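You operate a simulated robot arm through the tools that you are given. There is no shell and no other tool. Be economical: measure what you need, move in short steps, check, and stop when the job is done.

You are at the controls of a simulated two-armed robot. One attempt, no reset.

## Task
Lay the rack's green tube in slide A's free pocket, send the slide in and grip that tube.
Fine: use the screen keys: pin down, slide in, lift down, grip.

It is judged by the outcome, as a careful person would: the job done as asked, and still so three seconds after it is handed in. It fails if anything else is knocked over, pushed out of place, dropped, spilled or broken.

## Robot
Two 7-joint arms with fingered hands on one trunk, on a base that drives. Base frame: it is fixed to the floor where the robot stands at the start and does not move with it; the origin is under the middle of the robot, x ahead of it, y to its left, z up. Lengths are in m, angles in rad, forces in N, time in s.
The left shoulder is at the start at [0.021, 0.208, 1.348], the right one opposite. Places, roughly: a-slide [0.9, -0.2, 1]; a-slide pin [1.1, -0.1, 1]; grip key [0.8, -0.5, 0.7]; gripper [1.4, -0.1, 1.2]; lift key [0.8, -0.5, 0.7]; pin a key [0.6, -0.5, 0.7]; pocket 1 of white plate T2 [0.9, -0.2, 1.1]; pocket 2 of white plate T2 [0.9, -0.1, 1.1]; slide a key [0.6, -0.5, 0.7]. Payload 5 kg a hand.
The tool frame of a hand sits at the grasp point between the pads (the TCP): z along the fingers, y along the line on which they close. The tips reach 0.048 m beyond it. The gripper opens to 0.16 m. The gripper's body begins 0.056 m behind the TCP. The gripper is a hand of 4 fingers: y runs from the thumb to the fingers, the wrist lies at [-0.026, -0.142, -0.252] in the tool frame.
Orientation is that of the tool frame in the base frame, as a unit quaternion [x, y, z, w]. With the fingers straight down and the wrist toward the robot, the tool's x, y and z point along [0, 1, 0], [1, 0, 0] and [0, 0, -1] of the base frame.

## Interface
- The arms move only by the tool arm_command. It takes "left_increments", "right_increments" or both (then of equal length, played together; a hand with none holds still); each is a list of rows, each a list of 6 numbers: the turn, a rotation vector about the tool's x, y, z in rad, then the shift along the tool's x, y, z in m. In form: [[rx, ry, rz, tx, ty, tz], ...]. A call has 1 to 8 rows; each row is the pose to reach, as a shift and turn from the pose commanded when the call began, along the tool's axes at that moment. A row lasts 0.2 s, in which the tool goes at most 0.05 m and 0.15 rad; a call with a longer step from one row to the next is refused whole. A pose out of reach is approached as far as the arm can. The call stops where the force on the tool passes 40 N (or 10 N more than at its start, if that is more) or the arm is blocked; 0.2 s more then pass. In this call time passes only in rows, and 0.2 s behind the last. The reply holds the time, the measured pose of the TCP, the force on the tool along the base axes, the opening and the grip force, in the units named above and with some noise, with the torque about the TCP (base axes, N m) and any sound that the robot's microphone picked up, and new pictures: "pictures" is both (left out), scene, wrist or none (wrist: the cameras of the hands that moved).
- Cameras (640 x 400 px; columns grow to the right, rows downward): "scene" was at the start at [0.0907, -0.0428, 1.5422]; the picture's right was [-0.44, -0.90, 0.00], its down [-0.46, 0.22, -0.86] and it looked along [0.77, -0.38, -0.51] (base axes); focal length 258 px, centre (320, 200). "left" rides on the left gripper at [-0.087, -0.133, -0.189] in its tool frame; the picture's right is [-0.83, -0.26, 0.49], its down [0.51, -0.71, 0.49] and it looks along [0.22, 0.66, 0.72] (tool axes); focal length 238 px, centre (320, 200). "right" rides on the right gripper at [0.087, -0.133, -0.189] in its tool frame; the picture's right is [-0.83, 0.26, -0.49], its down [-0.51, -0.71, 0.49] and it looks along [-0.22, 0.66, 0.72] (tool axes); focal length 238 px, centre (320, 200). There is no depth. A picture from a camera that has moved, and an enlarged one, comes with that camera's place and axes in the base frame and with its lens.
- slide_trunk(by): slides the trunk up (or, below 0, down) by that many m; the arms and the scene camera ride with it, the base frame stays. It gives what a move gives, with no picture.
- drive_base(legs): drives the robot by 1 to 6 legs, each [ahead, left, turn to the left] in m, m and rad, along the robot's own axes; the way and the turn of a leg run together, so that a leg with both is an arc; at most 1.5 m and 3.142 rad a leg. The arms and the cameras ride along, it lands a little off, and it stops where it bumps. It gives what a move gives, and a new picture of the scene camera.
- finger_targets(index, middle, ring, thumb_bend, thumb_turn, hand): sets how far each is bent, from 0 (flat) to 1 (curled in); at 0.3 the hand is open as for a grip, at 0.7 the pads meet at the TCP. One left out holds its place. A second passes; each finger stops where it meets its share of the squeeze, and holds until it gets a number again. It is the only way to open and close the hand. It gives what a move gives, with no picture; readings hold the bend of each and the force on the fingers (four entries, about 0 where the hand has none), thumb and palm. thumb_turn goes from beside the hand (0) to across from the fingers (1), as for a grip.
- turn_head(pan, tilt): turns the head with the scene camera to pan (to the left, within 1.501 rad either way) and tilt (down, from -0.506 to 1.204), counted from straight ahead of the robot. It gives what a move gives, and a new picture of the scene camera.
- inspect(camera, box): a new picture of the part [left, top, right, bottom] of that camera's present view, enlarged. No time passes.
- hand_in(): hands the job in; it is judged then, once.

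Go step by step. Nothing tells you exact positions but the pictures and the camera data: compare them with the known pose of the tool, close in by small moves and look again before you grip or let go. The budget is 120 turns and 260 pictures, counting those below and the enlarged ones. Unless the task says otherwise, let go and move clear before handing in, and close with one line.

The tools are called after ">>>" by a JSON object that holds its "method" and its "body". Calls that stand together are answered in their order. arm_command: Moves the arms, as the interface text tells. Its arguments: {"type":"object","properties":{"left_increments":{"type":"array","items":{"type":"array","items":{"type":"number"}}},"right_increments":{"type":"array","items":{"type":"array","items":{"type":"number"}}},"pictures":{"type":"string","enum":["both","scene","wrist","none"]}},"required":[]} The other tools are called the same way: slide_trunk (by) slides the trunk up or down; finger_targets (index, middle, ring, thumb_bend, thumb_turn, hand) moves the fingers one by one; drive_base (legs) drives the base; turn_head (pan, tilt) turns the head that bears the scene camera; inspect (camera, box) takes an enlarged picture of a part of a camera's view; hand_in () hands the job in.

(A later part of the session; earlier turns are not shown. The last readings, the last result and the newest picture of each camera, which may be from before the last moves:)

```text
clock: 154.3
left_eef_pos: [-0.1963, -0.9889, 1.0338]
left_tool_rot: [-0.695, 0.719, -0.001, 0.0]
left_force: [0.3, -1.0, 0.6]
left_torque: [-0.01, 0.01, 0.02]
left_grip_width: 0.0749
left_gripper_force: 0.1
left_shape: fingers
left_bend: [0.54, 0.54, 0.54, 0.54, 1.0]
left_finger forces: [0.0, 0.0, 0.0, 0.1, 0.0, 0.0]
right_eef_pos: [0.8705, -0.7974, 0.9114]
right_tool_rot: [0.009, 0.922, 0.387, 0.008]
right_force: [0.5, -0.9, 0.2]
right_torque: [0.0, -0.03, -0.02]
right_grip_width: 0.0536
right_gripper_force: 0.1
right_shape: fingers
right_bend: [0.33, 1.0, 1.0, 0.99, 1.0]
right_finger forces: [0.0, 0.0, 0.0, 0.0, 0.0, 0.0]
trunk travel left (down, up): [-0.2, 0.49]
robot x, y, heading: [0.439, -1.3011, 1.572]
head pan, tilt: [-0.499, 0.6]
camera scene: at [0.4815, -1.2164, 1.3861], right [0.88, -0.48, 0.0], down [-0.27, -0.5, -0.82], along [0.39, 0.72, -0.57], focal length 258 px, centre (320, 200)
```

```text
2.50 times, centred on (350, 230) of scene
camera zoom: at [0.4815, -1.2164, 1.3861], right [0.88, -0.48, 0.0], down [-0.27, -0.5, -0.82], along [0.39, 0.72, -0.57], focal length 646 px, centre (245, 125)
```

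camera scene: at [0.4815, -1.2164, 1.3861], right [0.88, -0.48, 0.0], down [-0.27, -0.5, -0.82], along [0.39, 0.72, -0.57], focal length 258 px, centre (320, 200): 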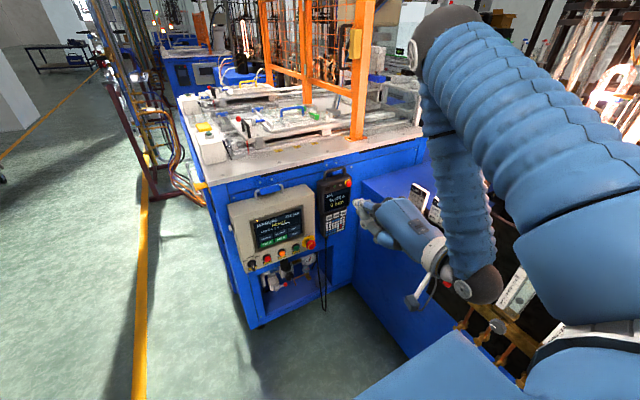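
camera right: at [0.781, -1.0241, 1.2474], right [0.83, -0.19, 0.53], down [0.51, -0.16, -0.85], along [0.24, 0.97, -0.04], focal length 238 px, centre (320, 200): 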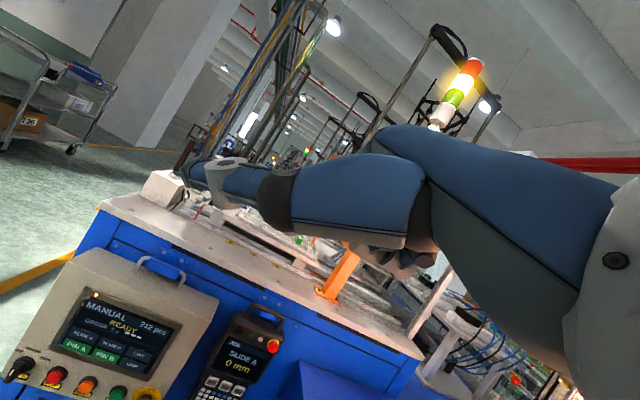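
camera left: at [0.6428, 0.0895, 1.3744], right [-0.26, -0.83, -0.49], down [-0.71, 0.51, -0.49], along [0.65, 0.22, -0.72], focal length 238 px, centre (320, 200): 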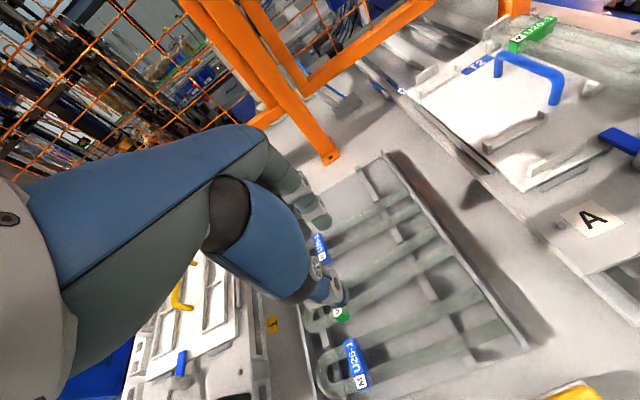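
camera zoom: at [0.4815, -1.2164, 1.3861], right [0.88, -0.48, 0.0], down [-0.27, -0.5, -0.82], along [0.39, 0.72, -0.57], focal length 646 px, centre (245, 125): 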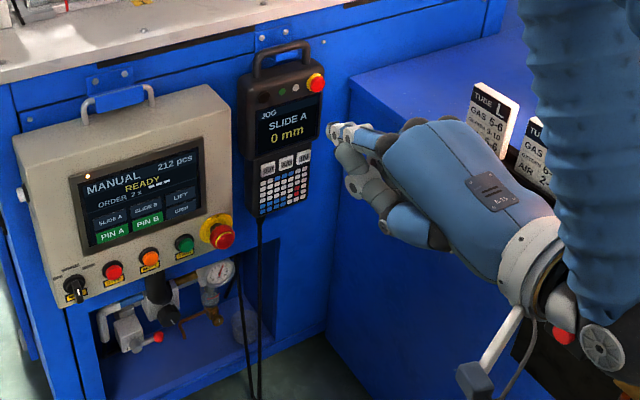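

Index tip clearly visible; the side pendant shows "SLIDE A 0 mm". Moving the hand left and down to in front of PIN A (still ~0.2 m away from it).

>>> {"method": "arm_command", "body": {"right_increments": [[0, 0, 0, 0.031, -0.024, 0.024], [0, 0, 0, 0.062, -0.048, 0.048], [0, 0, 0, 0.093, -0.072, 0.072], [0, 0, 0, 0.123, -0.097, 0.095], [0, 0, 0, 0.153, -0.121, 0.119], [0, 0, 0, 0.184, -0.145, 0.142], [0, 0, 0, 0.214, -0.169, 0.166]], "pictures": "both"}}

>>> {"method": "inspect", "body": {"camera": "scene", "box": [220, 160, 420, 310]}}

```text
clock: 155.9
left_eef_pos: [-0.197, -0.9899, 1.034]
left_tool_rot: [-0.694, 0.72, -0.003, 0.0]
left_force: [-1.3, 0.3, -0.3]
left_torque: [-0.03, -0.02, -0.01]
left_grip_width: 0.0747
left_gripper_force: 0.1
left_shape: fingers
left_bend: [0.54, 0.54, 0.54, 0.54, 1.0]
left_finger forces: [0.0, 0.1, 0.0, 0.0, 0.1, 0.0]
right_eef_pos: [0.6595, -0.7914, 0.6722]
right_tool_rot: [0.01, 0.922, 0.387, 0.008]
right_force: [0.0, 0.1, 0.6]
right_torque: [-0.06, -0.01, -0.02]
right_grip_width: 0.0533
right_gripper_force: 0.1
right_shape: fingers
right_bend: [0.33, 1.0, 1.0, 0.99, 1.0]
right_finger forces: [0.0, 0.1, 0.1, 0.0, 0.0, 0.0]
trunk travel left (down, up): [-0.2, 0.49]
robot x, y, heading: [0.4398, -1.3033, 1.573]
head pan, tilt: [-0.499, 0.6]
camera scene: at [0.4809, -1.216, 1.3861], right [0.88, -0.48, 0.0], down [-0.27, -0.5, -0.82], along [0.39, 0.72, -0.57], focal length 258 px, centre (320, 200)
camera right: at [0.5673, -1.0182, 0.7092], right [0.83, -0.19, 0.53], down [0.51, -0.16, -0.85], along [0.24, 0.97, -0.04], focal length 238 px, centre (320, 200)
```

scene: 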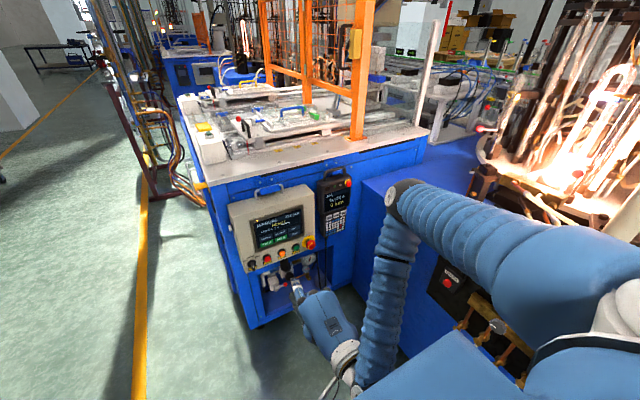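
right: 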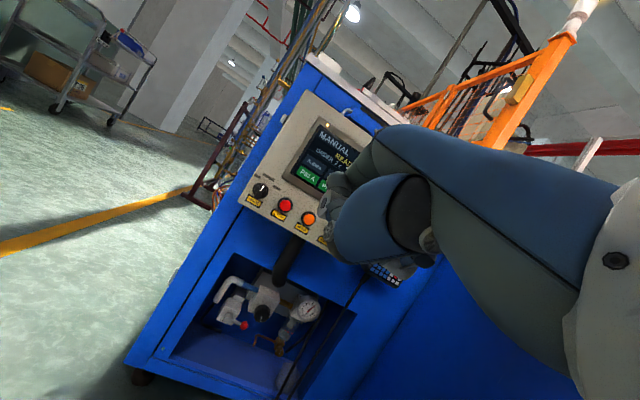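

```text
2.67 times, centred on (320, 235) of scene
camera zoom: at [0.4809, -1.216, 1.3861], right [0.88, -0.48, 0.0], down [-0.27, -0.5, -0.82], along [0.39, 0.72, -0.57], focal length 689 px, centre (320, 107)
```

zoom: 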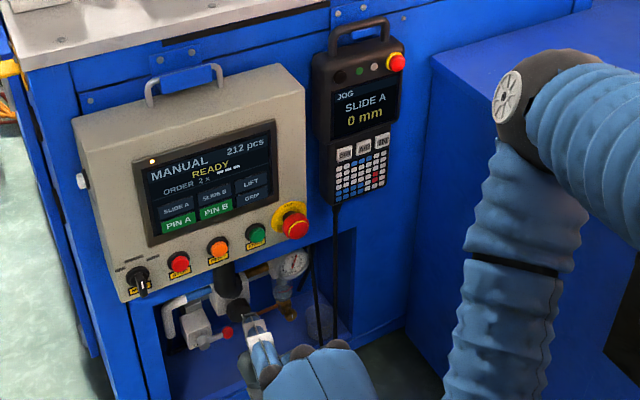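

>>> {"method": "arm_command", "body": {"right_increments": [[0, 0, 0, 0.036, 0.035, -0.034], [0, 0, 0, 0.036, 0.07, 0.001], [0, 0, 0, 0.036, 0.105, 0.037]], "pictures": "both"}}

>>> {"method": "inspect", "body": {"camera": "scene", "box": [230, 190, 330, 290]}}

>>> {"method": "inspect", "body": {"camera": "right", "box": [220, 100, 420, 250]}}

```text
refused: row 1 steps farther than a row can; nothing moved
```

```text
4.00 times, centred on (280, 240) of scene
camera zoom: at [0.4809, -1.216, 1.3861], right [0.88, -0.48, 0.0], down [-0.27, -0.5, -0.82], along [0.39, 0.72, -0.57], focal length 1033 px, centre (480, 40)
```

zoom: 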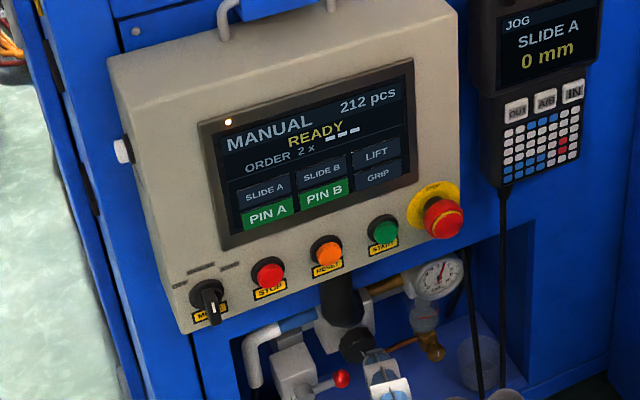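

```text
2.67 times, centred on (320, 175) of right
camera zoom: at [0.5673, -1.0182, 0.7092], right [0.83, -0.19, 0.53], down [0.51, -0.16, -0.85], along [0.24, 0.97, -0.04], focal length 636 px, centre (320, 267)
```

zoom: 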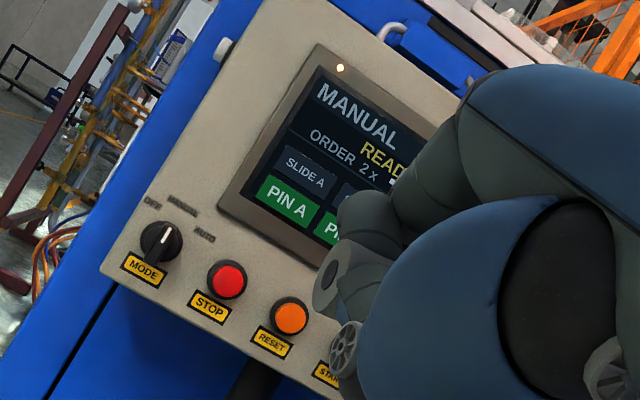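

>>> {"method": "arm_command", "body": {"right_increments": [[0, 0, 0, 0.018, 0.017, -0.017], [0, 0, 0, 0.036, 0.035, -0.034], [0, 0, 0, 0.036, 0.07, 0.001], [0, 0, 0, 0.036, 0.105, 0.037]], "pictures": "none"}}

>>> {"method": "inspect", "body": {"camera": "scene", "box": [230, 190, 330, 290]}}

>>> {"method": "inspect", "body": {"camera": "right", "box": [220, 100, 420, 250]}}

```text
refused: row 4 steps farther than a row can; nothing moved
```

```text
4.00 times, centred on (280, 240) of scene
camera zoom: at [0.4809, -1.216, 1.3861], right [0.88, -0.48, 0.0], down [-0.27, -0.5, -0.82], along [0.39, 0.72, -0.57], focal length 1033 px, centre (480, 40)
```

zoom: 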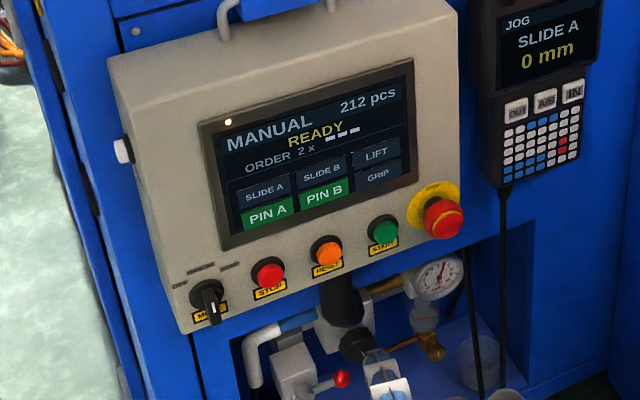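

```text
2.67 times, centred on (320, 175) of right
camera zoom: at [0.5673, -1.0182, 0.7092], right [0.83, -0.19, 0.53], down [0.51, -0.16, -0.85], along [0.24, 0.97, -0.04], focal length 636 px, centre (320, 267)
```

zoom: 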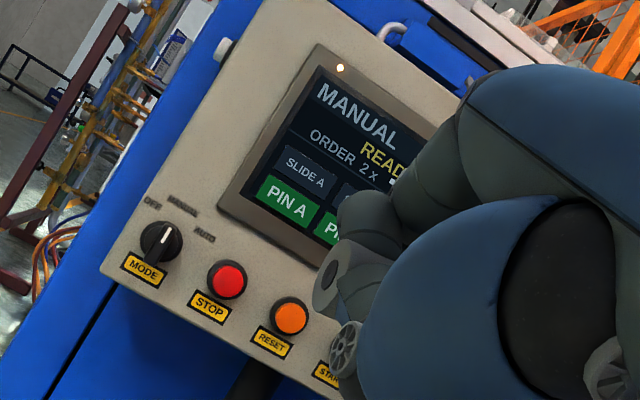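

>>> {"method": "arm_command", "body": {"right_increments": [[0, 0, 0, 0.018, 0.017, -0.017], [0, 0, 0, 0.036, 0.035, -0.034], [0, 0, 0, 0.036, 0.06, -0.01], [0, 0, 0, 0.036, 0.085, 0.015], [0, 0, 0, 0.036, 0.103, 0.033]], "pictures": "none"}}

>>> {"method": "inspect", "body": {"camera": "scene", "box": [230, 190, 330, 290]}}

>>> {"method": "inspect", "body": {"camera": "right", "box": [220, 80, 420, 250]}}

```text
clock: 157.1
left_eef_pos: [-0.1968, -0.9892, 1.034]
left_tool_rot: [-0.695, 0.719, -0.002, 0.0]
left_force: [0.2, 0.6, -0.5]
left_torque: [-0.03, -0.06, -0.01]
left_grip_width: 0.075
left_gripper_force: 0.0
left_shape: fingers
left_bend: [0.54, 0.54, 0.54, 0.54, 1.0]
left_finger forces: [0.0, 0.0, 0.0, 0.0, 0.1, 0.0]
right_eef_pos: [0.6242, -0.6957, 0.7251]
right_tool_rot: [0.009, 0.922, 0.387, 0.007]
right_force: [-0.2, 0.1, -1.0]
right_torque: [0.03, 0.01, -0.03]
right_grip_width: 0.0534
right_gripper_force: 0.0
right_shape: fingers
right_bend: [0.33, 1.0, 1.0, 0.99, 1.0]
right_finger forces: [0.1, 0.0, 0.0, 0.1, 0.1, 0.0]
trunk travel left (down, up): [-0.2, 0.49]
robot x, y, heading: [0.4405, -1.303, 1.569]
head pan, tilt: [-0.499, 0.6]
```

```text
4.00 times, centred on (280, 240) of scene
camera zoom: at [0.4811, -1.2161, 1.386], right [0.88, -0.48, 0.0], down [-0.27, -0.5, -0.82], along [0.39, 0.72, -0.57], focal length 1033 px, centre (480, 40)
```

zoom: 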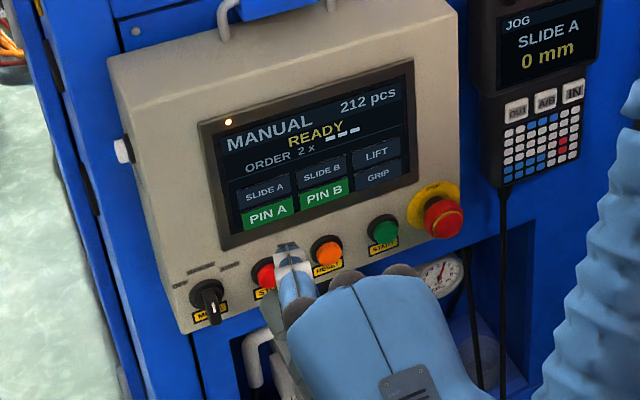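

```text
2.35 times, centred on (320, 165) of right
camera zoom: at [0.5333, -0.9227, 0.7609], right [0.83, -0.18, 0.53], down [0.51, -0.16, -0.85], along [0.24, 0.97, -0.04], focal length 561 px, centre (320, 282)
```

zoom: 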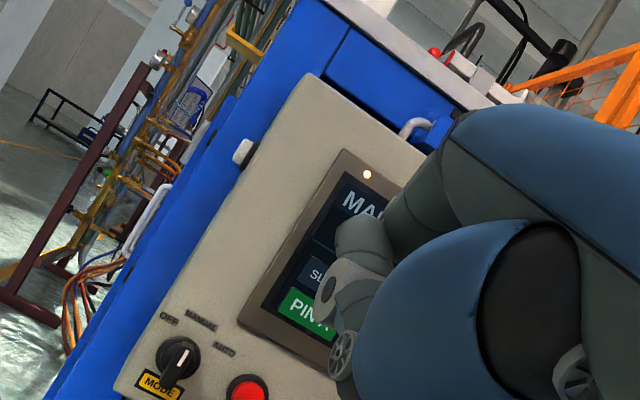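

>>> {"method": "arm_command", "body": {"right_increments": [[0, 0, 0, 0, 0.013, 0.021], [0, 0, 0, 0, 0.025, 0.042]], "pictures": "none"}}

>>> {"method": "inspect", "body": {"camera": "scene", "box": [240, 200, 310, 270]}}

```text
clock: 157.7
left_eef_pos: [-0.1967, -0.9899, 1.0346]
left_tool_rot: [-0.695, 0.719, -0.002, -0.001]
left_force: [0.6, -0.2, -0.2]
left_torque: [-0.02, -0.03, 0.01]
left_grip_width: 0.075
left_gripper_force: 0.1
left_shape: fingers
left_bend: [0.54, 0.54, 0.54, 0.54, 1.0]
left_finger forces: [0.1, 0.0, 0.0, 0.0, 0.0, 0.1]
right_eef_pos: [0.6274, -0.6483, 0.7126]
right_tool_rot: [0.009, 0.922, 0.386, 0.007]
right_force: [-0.4, 0.1, -1.1]
right_torque: [0.06, 0.01, 0.01]
right_grip_width: 0.0533
right_gripper_force: 0.1
right_shape: fingers
right_bend: [0.33, 1.0, 1.0, 0.99, 1.0]
right_finger forces: [0.1, 0.0, 0.0, 0.0, 0.1, 0.1]
trunk travel left (down, up): [-0.2, 0.49]
robot x, y, heading: [0.4427, -1.2989, 1.574]
head pan, tilt: [-0.499, 0.6]
```

```text
5.71 times, centred on (275, 235) of scene
camera zoom: at [0.4814, -1.2163, 1.3861], right [0.88, -0.48, 0.0], down [-0.27, -0.5, -0.82], along [0.39, 0.72, -0.57], focal length 1476 px, centre (577, 0)
```

zoom: 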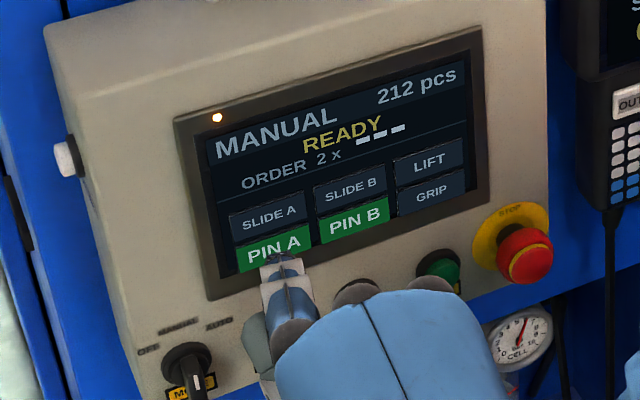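

Tip is right at PIN A, about 2 cm short. Pressing forward gently.

>>> {"method": "arm_command", "body": {"right_increments": [[0, 0, 0, 0.001, 0.0056, 0.0057], [0, 0, 0, 0.001, 0.0098, 0.01], [0, 0, 0, 0.001, 0.0126, 0.0128]], "pictures": "none"}}

>>> {"method": "inspect", "body": {"camera": "scene", "box": [240, 200, 310, 270]}}

```text
clock: 158.5
left_eef_pos: [-0.198, -0.9891, 1.0347]
left_tool_rot: [-0.694, 0.72, -0.003, 0.0]
left_force: [-0.4, 0.1, 0.5]
left_torque: [-0.02, -0.02, -0.01]
left_grip_width: 0.075
left_gripper_force: 0.1
left_shape: fingers
left_bend: [0.54, 0.54, 0.54, 0.54, 1.0]
left_finger forces: [0.0, 0.0, 0.1, 0.1, 0.1, 0.0]
right_eef_pos: [0.627, -0.6301, 0.712]
right_tool_rot: [0.009, 0.922, 0.387, 0.007]
right_force: [-0.3, 0.3, 0.1]
right_torque: [-0.01, 0.04, -0.01]
right_grip_width: 0.0537
right_gripper_force: 0.1
right_shape: fingers
right_bend: [0.33, 1.0, 1.0, 0.99, 1.0]
right_finger forces: [0.0, 0.0, 0.1, 0.0, 0.0, 0.0]
trunk travel left (down, up): [-0.2, 0.49]
robot x, y, heading: [0.4387, -1.3008, 1.573]
head pan, tilt: [-0.499, 0.6]
```

```text
5.71 times, centred on (275, 235) of scene
camera zoom: at [0.4812, -1.2163, 1.3861], right [0.88, -0.48, 0.0], down [-0.27, -0.5, -0.82], along [0.39, 0.72, -0.57], focal length 1476 px, centre (577, 0)
```

zoom: 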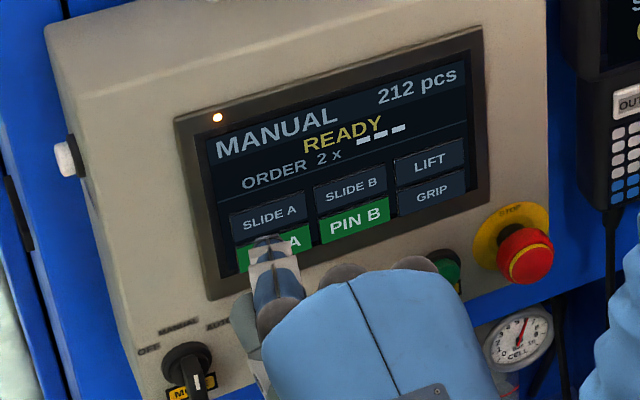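

>>> {"method": "arm_command", "body": {"right_increments": [[0, 0, 0, -0.004, -0.01, 0.0098], [0, 0, 0, -0.004, -0.0044, 0.0155], [0, 0, 0, -0.004, -0.0009, 0.019]], "pictures": "none"}}

>>> {"method": "inspect", "body": {"camera": "scene", "box": [240, 200, 310, 270]}}

```text
clock: 159.3
left_eef_pos: [-0.1967, -0.9888, 1.0342]
left_tool_rot: [-0.695, 0.719, -0.002, -0.001]
left_force: [-0.6, 0.1, -1.0]
left_torque: [0.01, -0.03, 0.04]
left_grip_width: 0.0749
left_gripper_force: 0.0
left_shape: fingers
left_bend: [0.54, 0.54, 0.54, 0.54, 1.0]
left_finger forces: [0.0, 0.1, 0.1, 0.1, 0.0, 0.1]
right_eef_pos: [0.6305, -0.6175, 0.6985]
right_tool_rot: [0.009, 0.922, 0.387, 0.007]
right_force: [-0.1, 0.1, 0.3]
right_torque: [0.02, 0.01, -0.01]
right_grip_width: 0.0535
right_gripper_force: 0.0
right_shape: fingers
right_bend: [0.33, 1.0, 1.0, 0.99, 1.0]
right_finger forces: [0.1, 0.1, 0.0, 0.1, 0.0, 0.0]
trunk travel left (down, up): [-0.2, 0.49]
robot x, y, heading: [0.4417, -1.3014, 1.573]
head pan, tilt: [-0.499, 0.6]
```

```text
5.71 times, centred on (275, 235) of scene
camera zoom: at [0.4814, -1.2162, 1.3861], right [0.88, -0.48, 0.0], down [-0.27, -0.5, -0.82], along [0.39, 0.72, -0.57], focal length 1476 px, centre (577, 0)
```

zoom: 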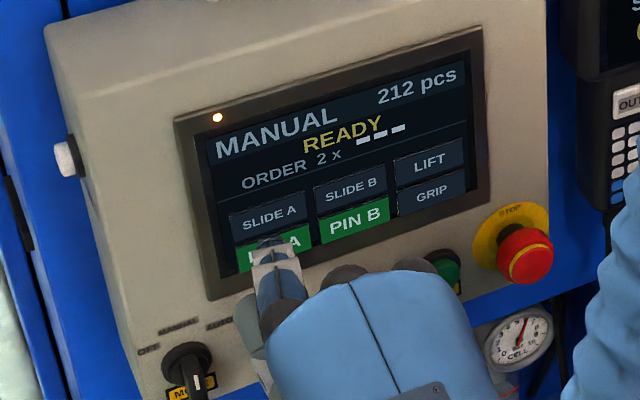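

>>> {"method": "arm_command", "body": {"right_increments": [[0, 0, 0, -0.001, 0.001, 0.007], [0, 0, 0, -0.001, 0.005, 0.011], [0, 0, 0, -0.001, 0.009, 0.0145]], "pictures": "none"}}

>>> {"method": "inspect", "body": {"camera": "scene", "box": [240, 200, 310, 270]}}

```text
clock: 160.2
left_eef_pos: [-0.1958, -0.9913, 1.0359]
left_tool_rot: [-0.694, 0.72, -0.002, 0.0]
left_force: [-0.1, 0.2, -0.8]
left_torque: [-0.04, 0.05, 0.05]
left_grip_width: 0.0751
left_gripper_force: 0.1
left_shape: fingers
left_bend: [0.54, 0.54, 0.54, 0.54, 1.0]
left_finger forces: [0.0, 0.0, 0.0, 0.0, 0.0, 0.0]
right_eef_pos: [0.6313, -0.6081, 0.6938]
right_tool_rot: [0.009, 0.922, 0.386, 0.006]
right_force: [1.0, -28.9, 9.9]
right_torque: [2.13, 0.02, -0.11]
right_grip_width: 0.0535
right_gripper_force: 14.3
right_shape: fingers
right_bend: [0.34, 1.0, 1.0, 0.99, 1.0]
right_finger forces: [29.0, 0.0, 0.0, 0.1, 0.0, 0.1]
trunk travel left (down, up): [-0.2, 0.49]
robot x, y, heading: [0.4419, -1.302, 1.573]
head pan, tilt: [-0.499, 0.6]
heard: click
stopped in row 3 (right hand): the force on the tool passed its limit at 44 N (the readings are from after the stop); the commanded pose is now the measured one
```

```text
5.71 times, centred on (275, 235) of scene
camera zoom: at [0.4817, -1.2193, 1.3863], right [0.88, -0.48, 0.0], down [-0.27, -0.5, -0.83], along [0.4, 0.72, -0.56], focal length 1476 px, centre (577, 0)
```

zoom: 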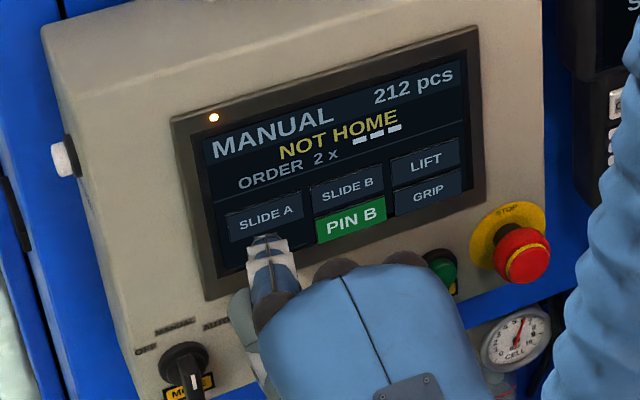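

PIN A clicked: its key is now off ("NOT HOME"). Retract and move up 3 cm to SLIDE A.

>>> {"method": "arm_command", "body": {"right_increments": [[0, 0, 0, 0, -0.014, -0.014], [0, 0, 0, 0.002, 0.001, -0.0295], [0, 0, 0, 0.002, 0.0085, -0.037]], "pictures": "none"}}

>>> {"method": "inspect", "body": {"camera": "scene", "box": [240, 200, 310, 270]}}

>>> {"method": "inspect", "body": {"camera": "scene", "box": [200, 60, 400, 200]}}

```text
clock: 161.0
left_eef_pos: [-0.1958, -0.99, 1.0347]
left_tool_rot: [-0.695, 0.719, -0.002, -0.001]
left_force: [1.2, -0.3, -0.7]
left_torque: [0.01, 0.03, -0.01]
left_grip_width: 0.0753
left_gripper_force: 0.0
left_shape: fingers
left_bend: [0.54, 0.54, 0.54, 0.54, 1.0]
left_finger forces: [0.1, 0.0, 0.1, 0.0, 0.1, 0.1]
right_eef_pos: [0.6292, -0.6247, 0.7258]
right_tool_rot: [0.008, 0.923, 0.386, 0.007]
right_force: [0.2, 0.4, 0.7]
right_torque: [0.01, -0.01, -0.03]
right_grip_width: 0.0533
right_gripper_force: 0.1
right_shape: fingers
right_bend: [0.33, 1.0, 1.0, 0.99, 1.0]
right_finger forces: [0.0, 0.0, 0.1, 0.0, 0.0, 0.0]
trunk travel left (down, up): [-0.2, 0.49]
robot x, y, heading: [0.4363, -1.3013, 1.575]
head pan, tilt: [-0.499, 0.6]
```

```text
5.71 times, centred on (275, 235) of scene
camera zoom: at [0.4816, -1.2171, 1.3861], right [0.88, -0.48, 0.0], down [-0.27, -0.5, -0.82], along [0.39, 0.72, -0.57], focal length 1476 px, centre (577, 0)
```

zoom: 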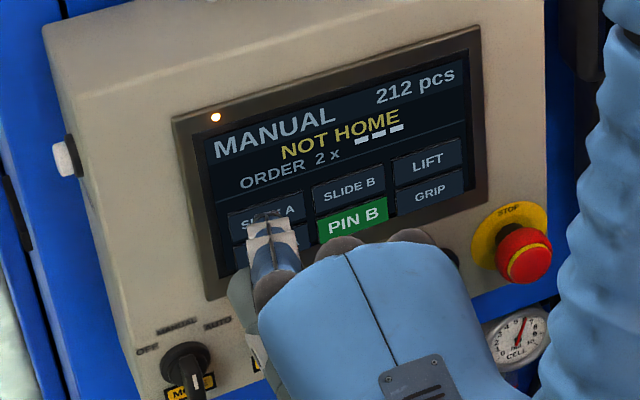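

```text
2.86 times, centred on (300, 130) of scene
camera zoom: at [0.4816, -1.2171, 1.3861], right [0.88, -0.48, 0.0], down [-0.27, -0.5, -0.82], along [0.39, 0.72, -0.57], focal length 738 px, centre (377, 400)
```

zoom: 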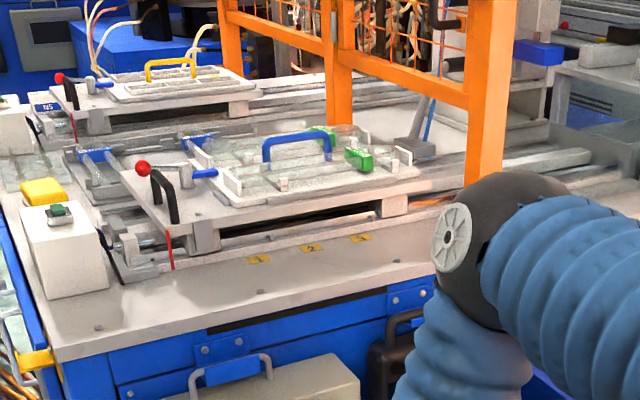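

>>> {"method": "arm_command", "body": {"right_increments": [[0, 0, 0, 0, 0.003, 0.008], [0, 0, 0, 0, 0.0062, 0.0115], [0, 0, 0, 0, 0.0083, 0.0142]], "pictures": "none"}}

>>> {"method": "inspect", "body": {"camera": "scene", "box": [240, 200, 310, 270]}}

```text
clock: 161.8
left_eef_pos: [-0.1965, -0.9904, 1.0339]
left_tool_rot: [-0.694, 0.72, -0.002, -0.001]
left_force: [0.4, 0.3, -0.2]
left_torque: [0.02, 0.02, 0.01]
left_grip_width: 0.0748
left_gripper_force: 0.1
left_shape: fingers
left_bend: [0.54, 0.54, 0.54, 0.54, 1.0]
left_finger forces: [0.0, 0.0, 0.0, 0.0, 0.1, 0.0]
right_eef_pos: [0.6291, -0.6095, 0.7217]
right_tool_rot: [0.009, 0.923, 0.385, 0.006]
right_force: [-0.4, -3.7, 1.4]
right_torque: [0.24, 0.0, 0.02]
right_grip_width: 0.0535
right_gripper_force: 1.7
right_shape: fingers
right_bend: [0.33, 1.0, 1.0, 0.99, 1.0]
right_finger forces: [4.0, 0.1, 0.1, 0.1, 0.0, 0.1]
trunk travel left (down, up): [-0.2, 0.49]
robot x, y, heading: [0.44, -1.3013, 1.568]
head pan, tilt: [-0.499, 0.6]
heard: click
```

```text
5.71 times, centred on (275, 235) of scene
camera zoom: at [0.4815, -1.2177, 1.3861], right [0.88, -0.48, 0.0], down [-0.27, -0.5, -0.83], along [0.39, 0.72, -0.56], focal length 1476 px, centre (577, 0)
```

zoom: 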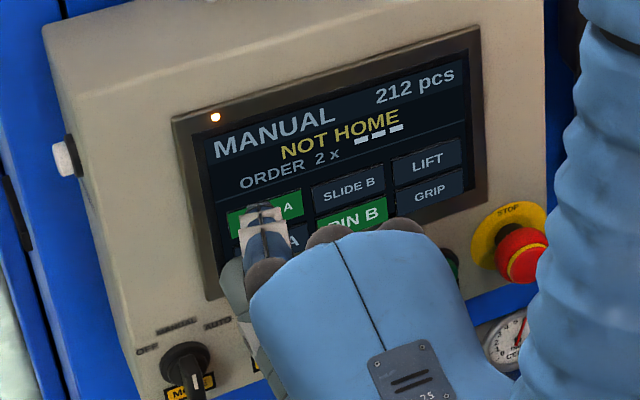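

SLIDE A clicked and turned green. Retracting the finger and watching the slide travel.

>>> {"method": "arm_command", "body": {"right_increments": [[0, 0, 0, 0, -0.014, -0.014], [0, 0, 0, 0, -0.028, -0.028], [0, 0, 0, 0, -0.028, -0.028], [0, 0, 0, 0, -0.028, -0.028], [0, 0, 0, 0, -0.028, -0.028], [0, 0, 0, 0, -0.028, -0.028], [0, 0, 0, 0, -0.028, -0.028]], "pictures": "none"}}

>>> {"method": "turn_head", "body": {"pan": -0.5, "tilt": 0.3}}

>>> {"method": "inspect", "body": {"camera": "scene", "box": [200, 120, 440, 290]}}

```text
clock: 163.4
left_eef_pos: [-0.1964, -0.989, 1.0332]
left_tool_rot: [-0.694, 0.72, -0.003, -0.001]
left_force: [0.9, -0.5, 1.0]
left_torque: [-0.01, -0.02, 0.0]
left_grip_width: 0.0746
left_gripper_force: 0.0
left_shape: fingers
left_bend: [0.54, 0.54, 0.54, 0.54, 1.0]
left_finger forces: [0.1, 0.0, 0.0, 0.0, 0.0, 0.0]
right_eef_pos: [0.6282, -0.6495, 0.7209]
right_tool_rot: [0.009, 0.923, 0.386, 0.006]
right_force: [0.1, 0.3, 0.0]
right_torque: [-0.02, -0.02, -0.01]
right_grip_width: 0.0534
right_gripper_force: 0.0
right_shape: fingers
right_bend: [0.33, 1.0, 1.0, 0.99, 1.0]
right_finger forces: [0.1, 0.0, 0.1, 0.1, 0.0, 0.1]
trunk travel left (down, up): [-0.2, 0.49]
robot x, y, heading: [0.4368, -1.2978, 1.569]
head pan, tilt: [-0.499, 0.6]
```

```text
clock: 164.2
left_eef_pos: [-0.1954, -0.99, 1.034]
left_tool_rot: [-0.694, 0.72, -0.001, 0.0]
left_force: [0.1, -0.6, 1.0]
left_torque: [0.0, -0.05, -0.02]
left_grip_width: 0.0748
left_gripper_force: 0.0
left_shape: fingers
left_bend: [0.54, 0.54, 0.54, 0.54, 1.0]
left_finger forces: [0.1, 0.0, 0.1, 0.0, 0.0, 0.0]
right_eef_pos: [0.6269, -0.6494, 0.7225]
right_tool_rot: [0.008, 0.922, 0.386, 0.006]
right_force: [-0.4, 0.8, -0.7]
right_torque: [-0.04, 0.05, 0.02]
right_grip_width: 0.0532
right_gripper_force: 0.1
right_shape: fingers
right_bend: [0.33, 1.0, 1.0, 0.99, 1.0]
right_finger forces: [0.1, 0.0, 0.0, 0.0, 0.1, 0.0]
trunk travel left (down, up): [-0.2, 0.49]
robot x, y, heading: [0.4428, -1.3048, 1.569]
head pan, tilt: [-0.499, 0.3]
camera scene: at [0.4839, -1.2127, 1.4135], right [0.88, -0.48, 0.0], down [-0.14, -0.26, -0.95], along [0.46, 0.84, -0.3], focal length 258 px, centre (320, 200)
```

scene: 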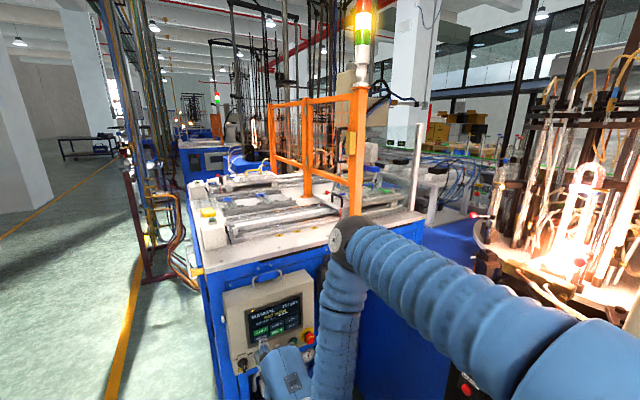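

```text
2.35 times, centred on (320, 205) of scene
camera zoom: at [0.4839, -1.2127, 1.4135], right [0.88, -0.48, 0.0], down [-0.14, -0.26, -0.95], along [0.46, 0.84, -0.3], focal length 608 px, centre (320, 188)
```

zoom: 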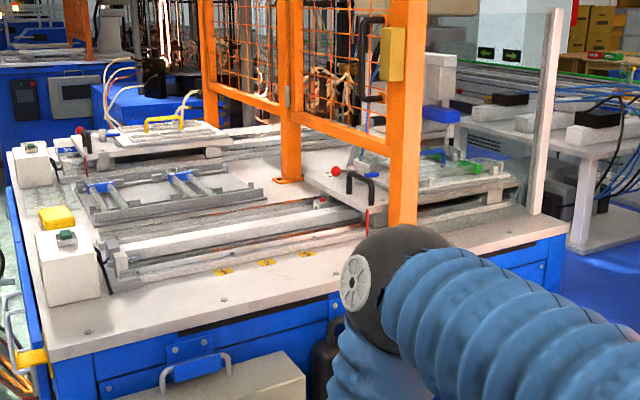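

Slide A has travelled in. Now moving the finger across to LIFT.

>>> {"method": "arm_command", "body": {"right_increments": [[0, 0, 0, -0.04, 0, 0], [0, 0, 0, -0.08, 0, 0], [0, 0, 0, -0.114, -0.002, 0.002]], "pictures": "none"}}

>>> {"method": "turn_head", "body": {"pan": -0.5, "tilt": 0.6}}

>>> {"method": "inspect", "body": {"camera": "scene", "box": [240, 190, 330, 270]}}

>>> {"method": "inspect", "body": {"camera": "right", "box": [160, 40, 480, 290]}}

```text
clock: 165.0
left_eef_pos: [-0.1956, -0.991, 1.0347]
left_tool_rot: [-0.694, 0.72, -0.002, -0.001]
left_force: [0.8, -0.3, 0.3]
left_torque: [0.04, 0.06, 0.01]
left_grip_width: 0.0749
left_gripper_force: 0.0
left_shape: fingers
left_bend: [0.54, 0.54, 0.54, 0.54, 1.0]
left_finger forces: [0.0, 0.0, 0.0, 0.0, 0.0, 0.0]
right_eef_pos: [0.7423, -0.6515, 0.718]
right_tool_rot: [0.008, 0.922, 0.386, 0.006]
right_force: [-0.5, 0.8, 0.5]
right_torque: [0.0, -0.02, 0.01]
right_grip_width: 0.0533
right_gripper_force: 0.2
right_shape: fingers
right_bend: [0.33, 1.0, 1.0, 0.99, 1.0]
right_finger forces: [0.0, 0.0, 0.0, 0.0, 0.0, 0.0]
trunk travel left (down, up): [-0.2, 0.49]
robot x, y, heading: [0.439, -1.3012, 1.574]
head pan, tilt: [-0.499, 0.3]
```

```text
clock: 165.8
left_eef_pos: [-0.1957, -0.9884, 1.0342]
left_tool_rot: [-0.694, 0.72, -0.002, -0.002]
left_force: [-1.1, 0.0, 0.4]
left_torque: [0.01, -0.02, 0.0]
left_grip_width: 0.0751
left_gripper_force: 0.0
left_shape: fingers
left_bend: [0.54, 0.54, 0.54, 0.54, 1.0]
left_finger forces: [0.0, 0.1, 0.0, 0.1, 0.0, 0.0]
right_eef_pos: [0.7425, -0.6519, 0.7169]
right_tool_rot: [0.008, 0.923, 0.386, 0.006]
right_force: [0.6, -0.9, 0.2]
right_torque: [0.01, 0.0, 0.05]
right_grip_width: 0.0533
right_gripper_force: 0.0
right_shape: fingers
right_bend: [0.33, 1.0, 1.0, 0.99, 1.0]
right_finger forces: [0.1, 0.0, 0.0, 0.0, 0.0, 0.1]
trunk travel left (down, up): [-0.2, 0.49]
robot x, y, heading: [0.4408, -1.3012, 1.57]
head pan, tilt: [-0.499, 0.6]
camera scene: at [0.4817, -1.2171, 1.3861], right [0.88, -0.48, 0.0], down [-0.27, -0.5, -0.83], along [0.39, 0.72, -0.56], focal length 258 px, centre (320, 200)
```

scene: 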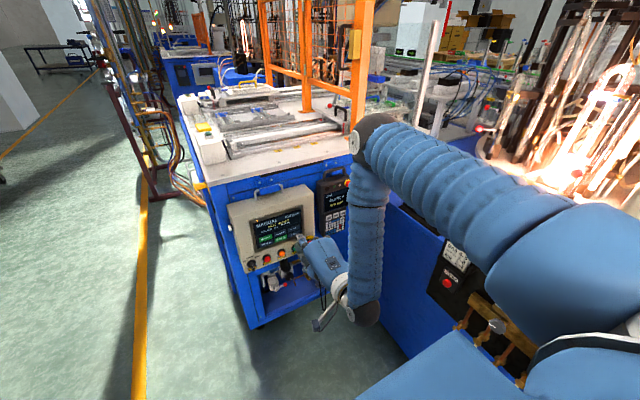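

```text
5.00 times, centred on (285, 230) of scene
camera zoom: at [0.4817, -1.2171, 1.3861], right [0.88, -0.48, 0.0], down [-0.27, -0.5, -0.83], along [0.39, 0.72, -0.56], focal length 1291 px, centre (495, 50)
```

zoom: 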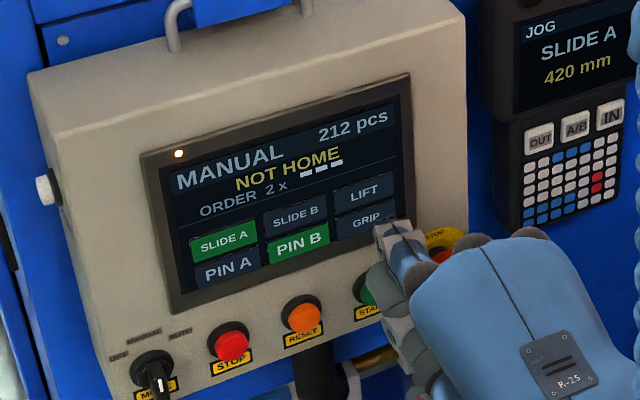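

```text
1.60 times, centred on (320, 165) of right
camera zoom: at [0.6501, -0.8782, 0.7546], right [0.83, -0.18, 0.53], down [0.51, -0.16, -0.85], along [0.24, 0.97, -0.04], focal length 381 px, centre (320, 256)
```

zoom: 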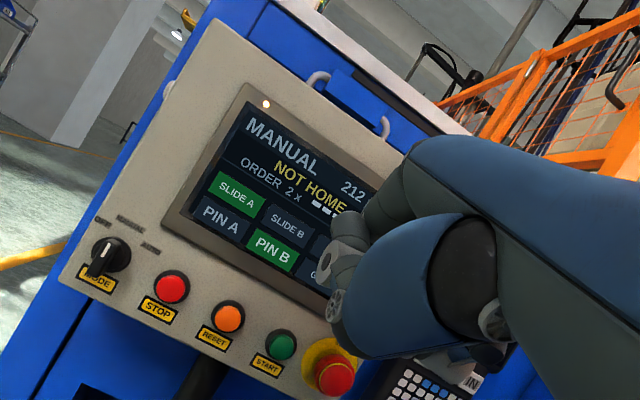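

Pendant reads 420 mm, SLIDE A green. Pressing LIFT, watching for the E-stop clearance.

>>> {"method": "arm_command", "body": {"right_increments": [[0, 0, 0, 0.002, 0.0125, 0.008], [0, 0, 0, 0.002, 0.022, 0.0175], [0, 0, 0, 0.002, 0.027, 0.0225]], "pictures": "none"}}

>>> {"method": "inspect", "body": {"camera": "scene", "box": [250, 195, 330, 265]}}

```text
clock: 166.6
left_eef_pos: [-0.1964, -0.9913, 1.0333]
left_tool_rot: [-0.695, 0.719, -0.001, 0.0]
left_force: [1.2, -0.2, 0.4]
left_torque: [-0.01, 0.01, 0.01]
left_grip_width: 0.0748
left_gripper_force: 0.0
left_shape: fingers
left_bend: [0.54, 0.54, 0.54, 0.54, 1.0]
left_finger forces: [0.0, 0.0, 0.0, 0.0, 0.1, 0.1]
right_eef_pos: [0.741, -0.6158, 0.7212]
right_tool_rot: [0.009, 0.923, 0.385, 0.006]
right_force: [1.3, -0.1, -0.2]
right_torque: [-0.02, 0.0, -0.03]
right_grip_width: 0.0532
right_gripper_force: 0.1
right_shape: fingers
right_bend: [0.33, 1.0, 1.0, 0.99, 1.0]
right_finger forces: [0.0, 0.1, 0.0, 0.0, 0.0, 0.0]
trunk travel left (down, up): [-0.2, 0.49]
robot x, y, heading: [0.4447, -1.3043, 1.572]
head pan, tilt: [-0.499, 0.6]
```

```text
5.71 times, centred on (290, 230) of scene
camera zoom: at [0.4815, -1.217, 1.3861], right [0.88, -0.48, 0.0], down [-0.27, -0.5, -0.82], along [0.39, 0.72, -0.57], focal length 1476 px, centre (491, 29)
```

zoom: 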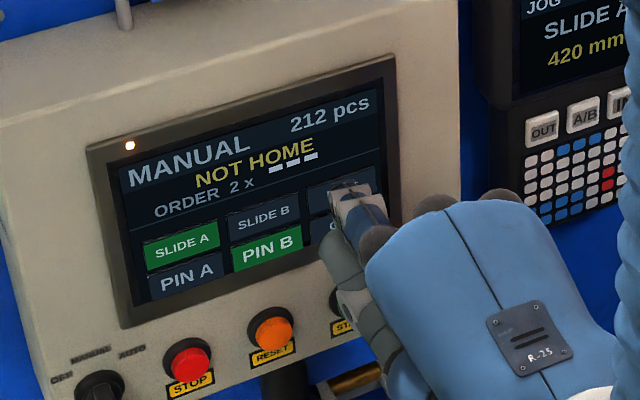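

>>> {"method": "arm_command", "body": {"right_increments": [[0, 0, 0, 0, 0.0025, 0.0038], [0, 0, 0, 0, 0.0048, 0.0065]], "pictures": "none"}}

>>> {"method": "inspect", "body": {"camera": "scene", "box": [250, 195, 330, 265]}}

```text
clock: 167.2
left_eef_pos: [-0.197, -0.9895, 1.0341]
left_tool_rot: [-0.694, 0.72, -0.002, 0.0]
left_force: [0.0, 0.3, 0.0]
left_torque: [0.05, 0.02, 0.02]
left_grip_width: 0.0749
left_gripper_force: 0.1
left_shape: fingers
left_bend: [0.54, 0.54, 0.54, 0.54, 1.0]
left_finger forces: [0.0, 0.0, 0.1, 0.0, 0.2, 0.0]
right_eef_pos: [0.7397, -0.6098, 0.7212]
right_tool_rot: [0.008, 0.923, 0.385, 0.006]
right_force: [-0.4, -8.6, 2.7]
right_torque: [0.58, 0.0, 0.08]
right_grip_width: 0.0533
right_gripper_force: 4.3
right_shape: fingers
right_bend: [0.33, 1.0, 1.0, 0.99, 1.0]
right_finger forces: [8.4, 0.0, 0.0, 0.1, 0.0, 0.1]
trunk travel left (down, up): [-0.2, 0.49]
robot x, y, heading: [0.4406, -1.302, 1.569]
head pan, tilt: [-0.499, 0.6]
heard: click
```

```text
5.71 times, centred on (290, 230) of scene
camera zoom: at [0.4815, -1.2181, 1.3862], right [0.88, -0.48, 0.0], down [-0.27, -0.5, -0.83], along [0.4, 0.72, -0.56], focal length 1476 px, centre (491, 29)
```

zoom: 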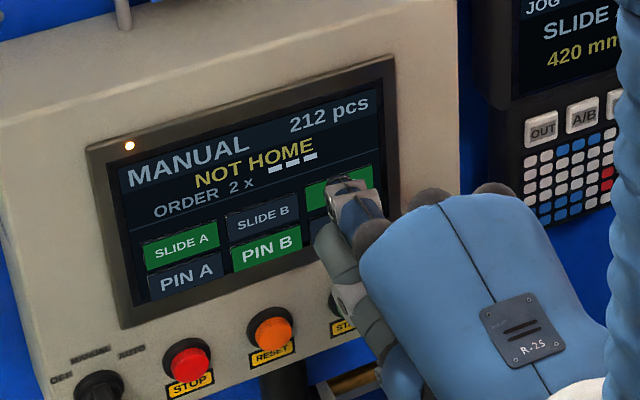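

LIFT clicked (green). Retract and check the gripper coming down before gripping.

>>> {"method": "arm_command", "body": {"right_increments": [[0, 0, 0, 0, -0.014, -0.014], [0, 0, 0, 0, -0.021, -0.021], [0, 0, 0, 0, -0.021, -0.021], [0, 0, 0, 0, -0.021, -0.021]], "pictures": "none"}}

>>> {"method": "turn_head", "body": {"pan": -0.65, "tilt": 0.15}}

>>> {"method": "inspect", "body": {"camera": "scene", "box": [230, 120, 430, 270]}}

```text
clock: 168.2
left_eef_pos: [-0.1967, -0.9894, 1.034]
left_tool_rot: [-0.694, 0.72, -0.002, -0.001]
left_force: [0.0, 0.6, 0.2]
left_torque: [-0.04, -0.02, 0.02]
left_grip_width: 0.0748
left_gripper_force: 0.0
left_shape: fingers
left_bend: [0.54, 0.54, 0.54, 0.54, 1.0]
left_finger forces: [0.0, 0.0, 0.0, 0.0, 0.0, 0.0]
right_eef_pos: [0.7408, -0.637, 0.7204]
right_tool_rot: [0.009, 0.923, 0.386, 0.006]
right_force: [0.2, -0.3, 0.7]
right_torque: [0.03, 0.01, 0.0]
right_grip_width: 0.0534
right_gripper_force: 0.1
right_shape: fingers
right_bend: [0.33, 1.0, 1.0, 0.99, 1.0]
right_finger forces: [0.0, 0.1, 0.0, 0.1, 0.1, 0.0]
trunk travel left (down, up): [-0.2, 0.49]
robot x, y, heading: [0.4431, -1.3036, 1.575]
head pan, tilt: [-0.499, 0.6]
```

```text
clock: 169.1
left_eef_pos: [-0.1958, -0.9909, 1.0337]
left_tool_rot: [-0.694, 0.72, -0.002, 0.0]
left_force: [0.5, 0.6, 0.0]
left_torque: [0.02, 0.0, -0.02]
left_grip_width: 0.0747
left_gripper_force: 0.0
left_shape: fingers
left_bend: [0.54, 0.54, 0.54, 0.54, 1.0]
left_finger forces: [0.0, 0.0, 0.1, 0.0, 0.0, 0.0]
right_eef_pos: [0.74, -0.6376, 0.7205]
right_tool_rot: [0.008, 0.922, 0.386, 0.006]
right_force: [-0.2, -0.3, 0.2]
right_torque: [0.0, 0.01, -0.05]
right_grip_width: 0.0536
right_gripper_force: 0.1
right_shape: fingers
right_bend: [0.33, 1.0, 1.0, 0.99, 1.0]
right_finger forces: [0.0, 0.1, 0.0, 0.0, 0.1, 0.1]
trunk travel left (down, up): [-0.2, 0.49]
robot x, y, heading: [0.4346, -1.3002, 1.574]
head pan, tilt: [-0.649, 0.15]
camera scene: at [0.4953, -1.2208, 1.4275], right [0.8, -0.6, 0.0], down [-0.09, -0.12, -0.99], along [0.6, 0.79, -0.15], focal length 258 px, centre (320, 200)
```

scene: 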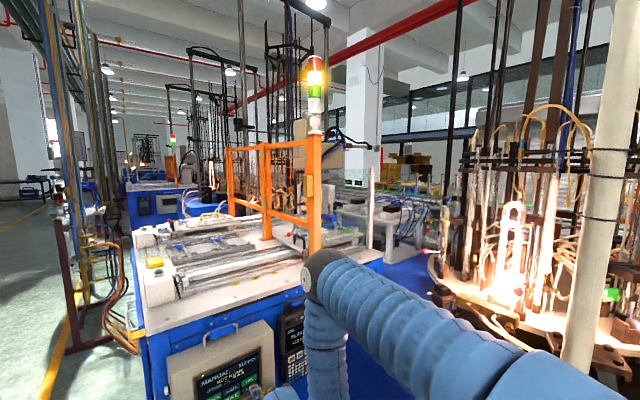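

```text
2.67 times, centred on (330, 195) of scene
camera zoom: at [0.4953, -1.2208, 1.4275], right [0.8, -0.6, 0.0], down [-0.09, -0.12, -0.99], along [0.6, 0.79, -0.15], focal length 689 px, centre (293, 213)
```

zoom: 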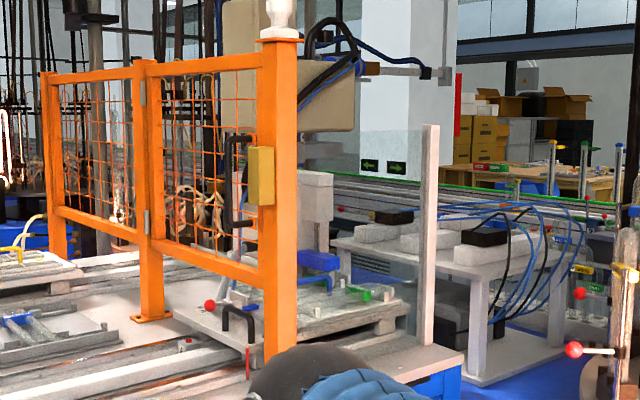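

>>> {"method": "inspect", "body": {"camera": "scene", "box": [315, 180, 375, 225]}}

```text
8.89 times, centred on (345, 202) of scene
camera zoom: at [0.4953, -1.2208, 1.4275], right [0.8, -0.6, 0.0], down [-0.09, -0.12, -0.99], along [0.6, 0.79, -0.15], focal length 2296 px, centre (98, 178)
```

zoom: 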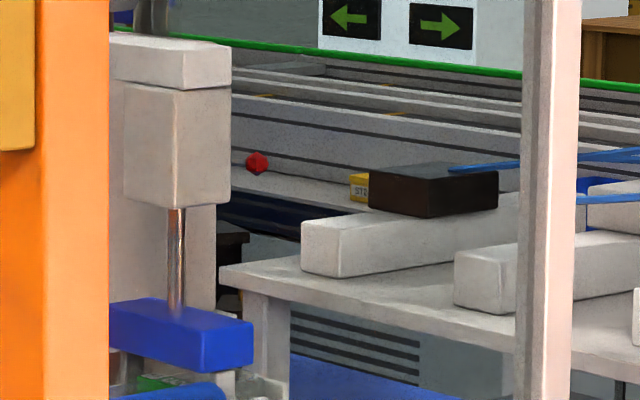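

The gripper is down over our tube (pocket 2). Moving to GRIP, checking E-stop clearance first.

>>> {"method": "arm_command", "body": {"right_increments": [[0, 0, 0, 0, -0.018, 0.0175]], "pictures": "none"}}

>>> {"method": "turn_head", "body": {"pan": -0.5, "tilt": 0.6}}

>>> {"method": "inspect", "body": {"camera": "scene", "box": [250, 195, 340, 275]}}

>>> {"method": "inspect", "body": {"camera": "right", "box": [220, 100, 460, 290]}}

```text
clock: 169.5
left_eef_pos: [-0.1965, -0.9893, 1.0336]
left_tool_rot: [-0.694, 0.72, -0.001, -0.001]
left_force: [0.7, 0.4, 0.6]
left_torque: [-0.05, -0.01, -0.02]
left_grip_width: 0.075
left_gripper_force: 0.0
left_shape: fingers
left_bend: [0.54, 0.54, 0.54, 0.54, 1.0]
left_finger forces: [0.0, 0.0, 0.1, 0.0, 0.1, 0.0]
right_eef_pos: [0.7413, -0.6389, 0.695]
right_tool_rot: [0.009, 0.922, 0.386, 0.007]
right_force: [0.6, 0.0, 0.5]
right_torque: [-0.03, 0.05, 0.02]
right_grip_width: 0.0534
right_gripper_force: 0.0
right_shape: fingers
right_bend: [0.33, 1.0, 1.0, 0.99, 1.0]
right_finger forces: [0.0, 0.0, 0.0, 0.0, 0.1, 0.1]
trunk travel left (down, up): [-0.2, 0.49]
robot x, y, heading: [0.4425, -1.2984, 1.571]
head pan, tilt: [-0.649, 0.15]
```

```text
clock: 170.4
left_eef_pos: [-0.1968, -0.9903, 1.0347]
left_tool_rot: [-0.694, 0.72, -0.001, -0.001]
left_force: [-0.1, -1.0, -0.3]
left_torque: [0.01, 0.01, 0.01]
left_grip_width: 0.0751
left_gripper_force: 0.1
left_shape: fingers
left_bend: [0.54, 0.54, 0.54, 0.54, 1.0]
left_finger forces: [0.0, 0.0, 0.0, 0.1, 0.0, 0.1]
right_eef_pos: [0.7404, -0.6379, 0.6947]
right_tool_rot: [0.009, 0.922, 0.386, 0.006]
right_force: [0.3, -0.4, -0.2]
right_torque: [0.0, 0.03, 0.0]
right_grip_width: 0.0537
right_gripper_force: 0.1
right_shape: fingers
right_bend: [0.33, 1.0, 1.0, 0.99, 1.0]
right_finger forces: [0.1, 0.1, 0.0, 0.1, 0.0, 0.0]
trunk travel left (down, up): [-0.2, 0.49]
robot x, y, heading: [0.4402, -1.3017, 1.572]
head pan, tilt: [-0.499, 0.6]
camera scene: at [0.4815, -1.2172, 1.3862], right [0.88, -0.48, 0.0], down [-0.27, -0.5, -0.83], along [0.4, 0.72, -0.56], focal length 258 px, centre (320, 200)
```

scene: 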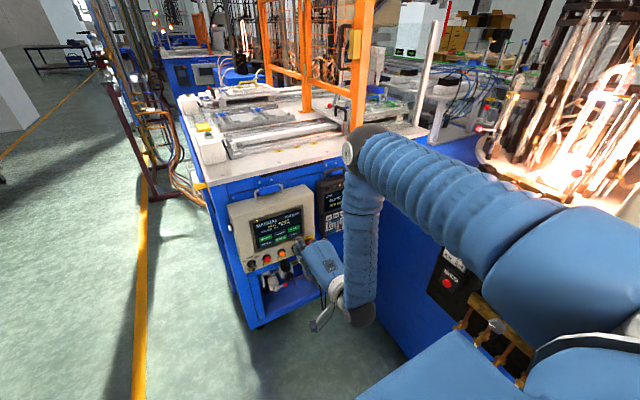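

```text
5.00 times, centred on (295, 235) of scene
camera zoom: at [0.4815, -1.2172, 1.3862], right [0.88, -0.48, 0.0], down [-0.27, -0.5, -0.83], along [0.4, 0.72, -0.56], focal length 1291 px, centre (445, 25)
```

zoom: 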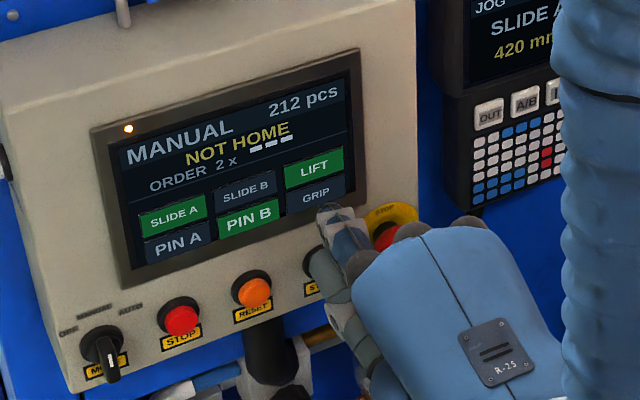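

```text
2.11 times, centred on (340, 195) of right
camera zoom: at [0.6496, -0.8654, 0.7325], right [0.83, -0.18, 0.53], down [0.51, -0.16, -0.85], along [0.24, 0.97, -0.04], focal length 502 px, centre (278, 210)
```

zoom: 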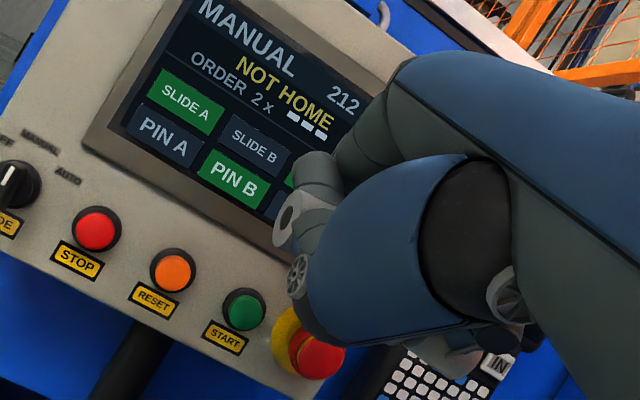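

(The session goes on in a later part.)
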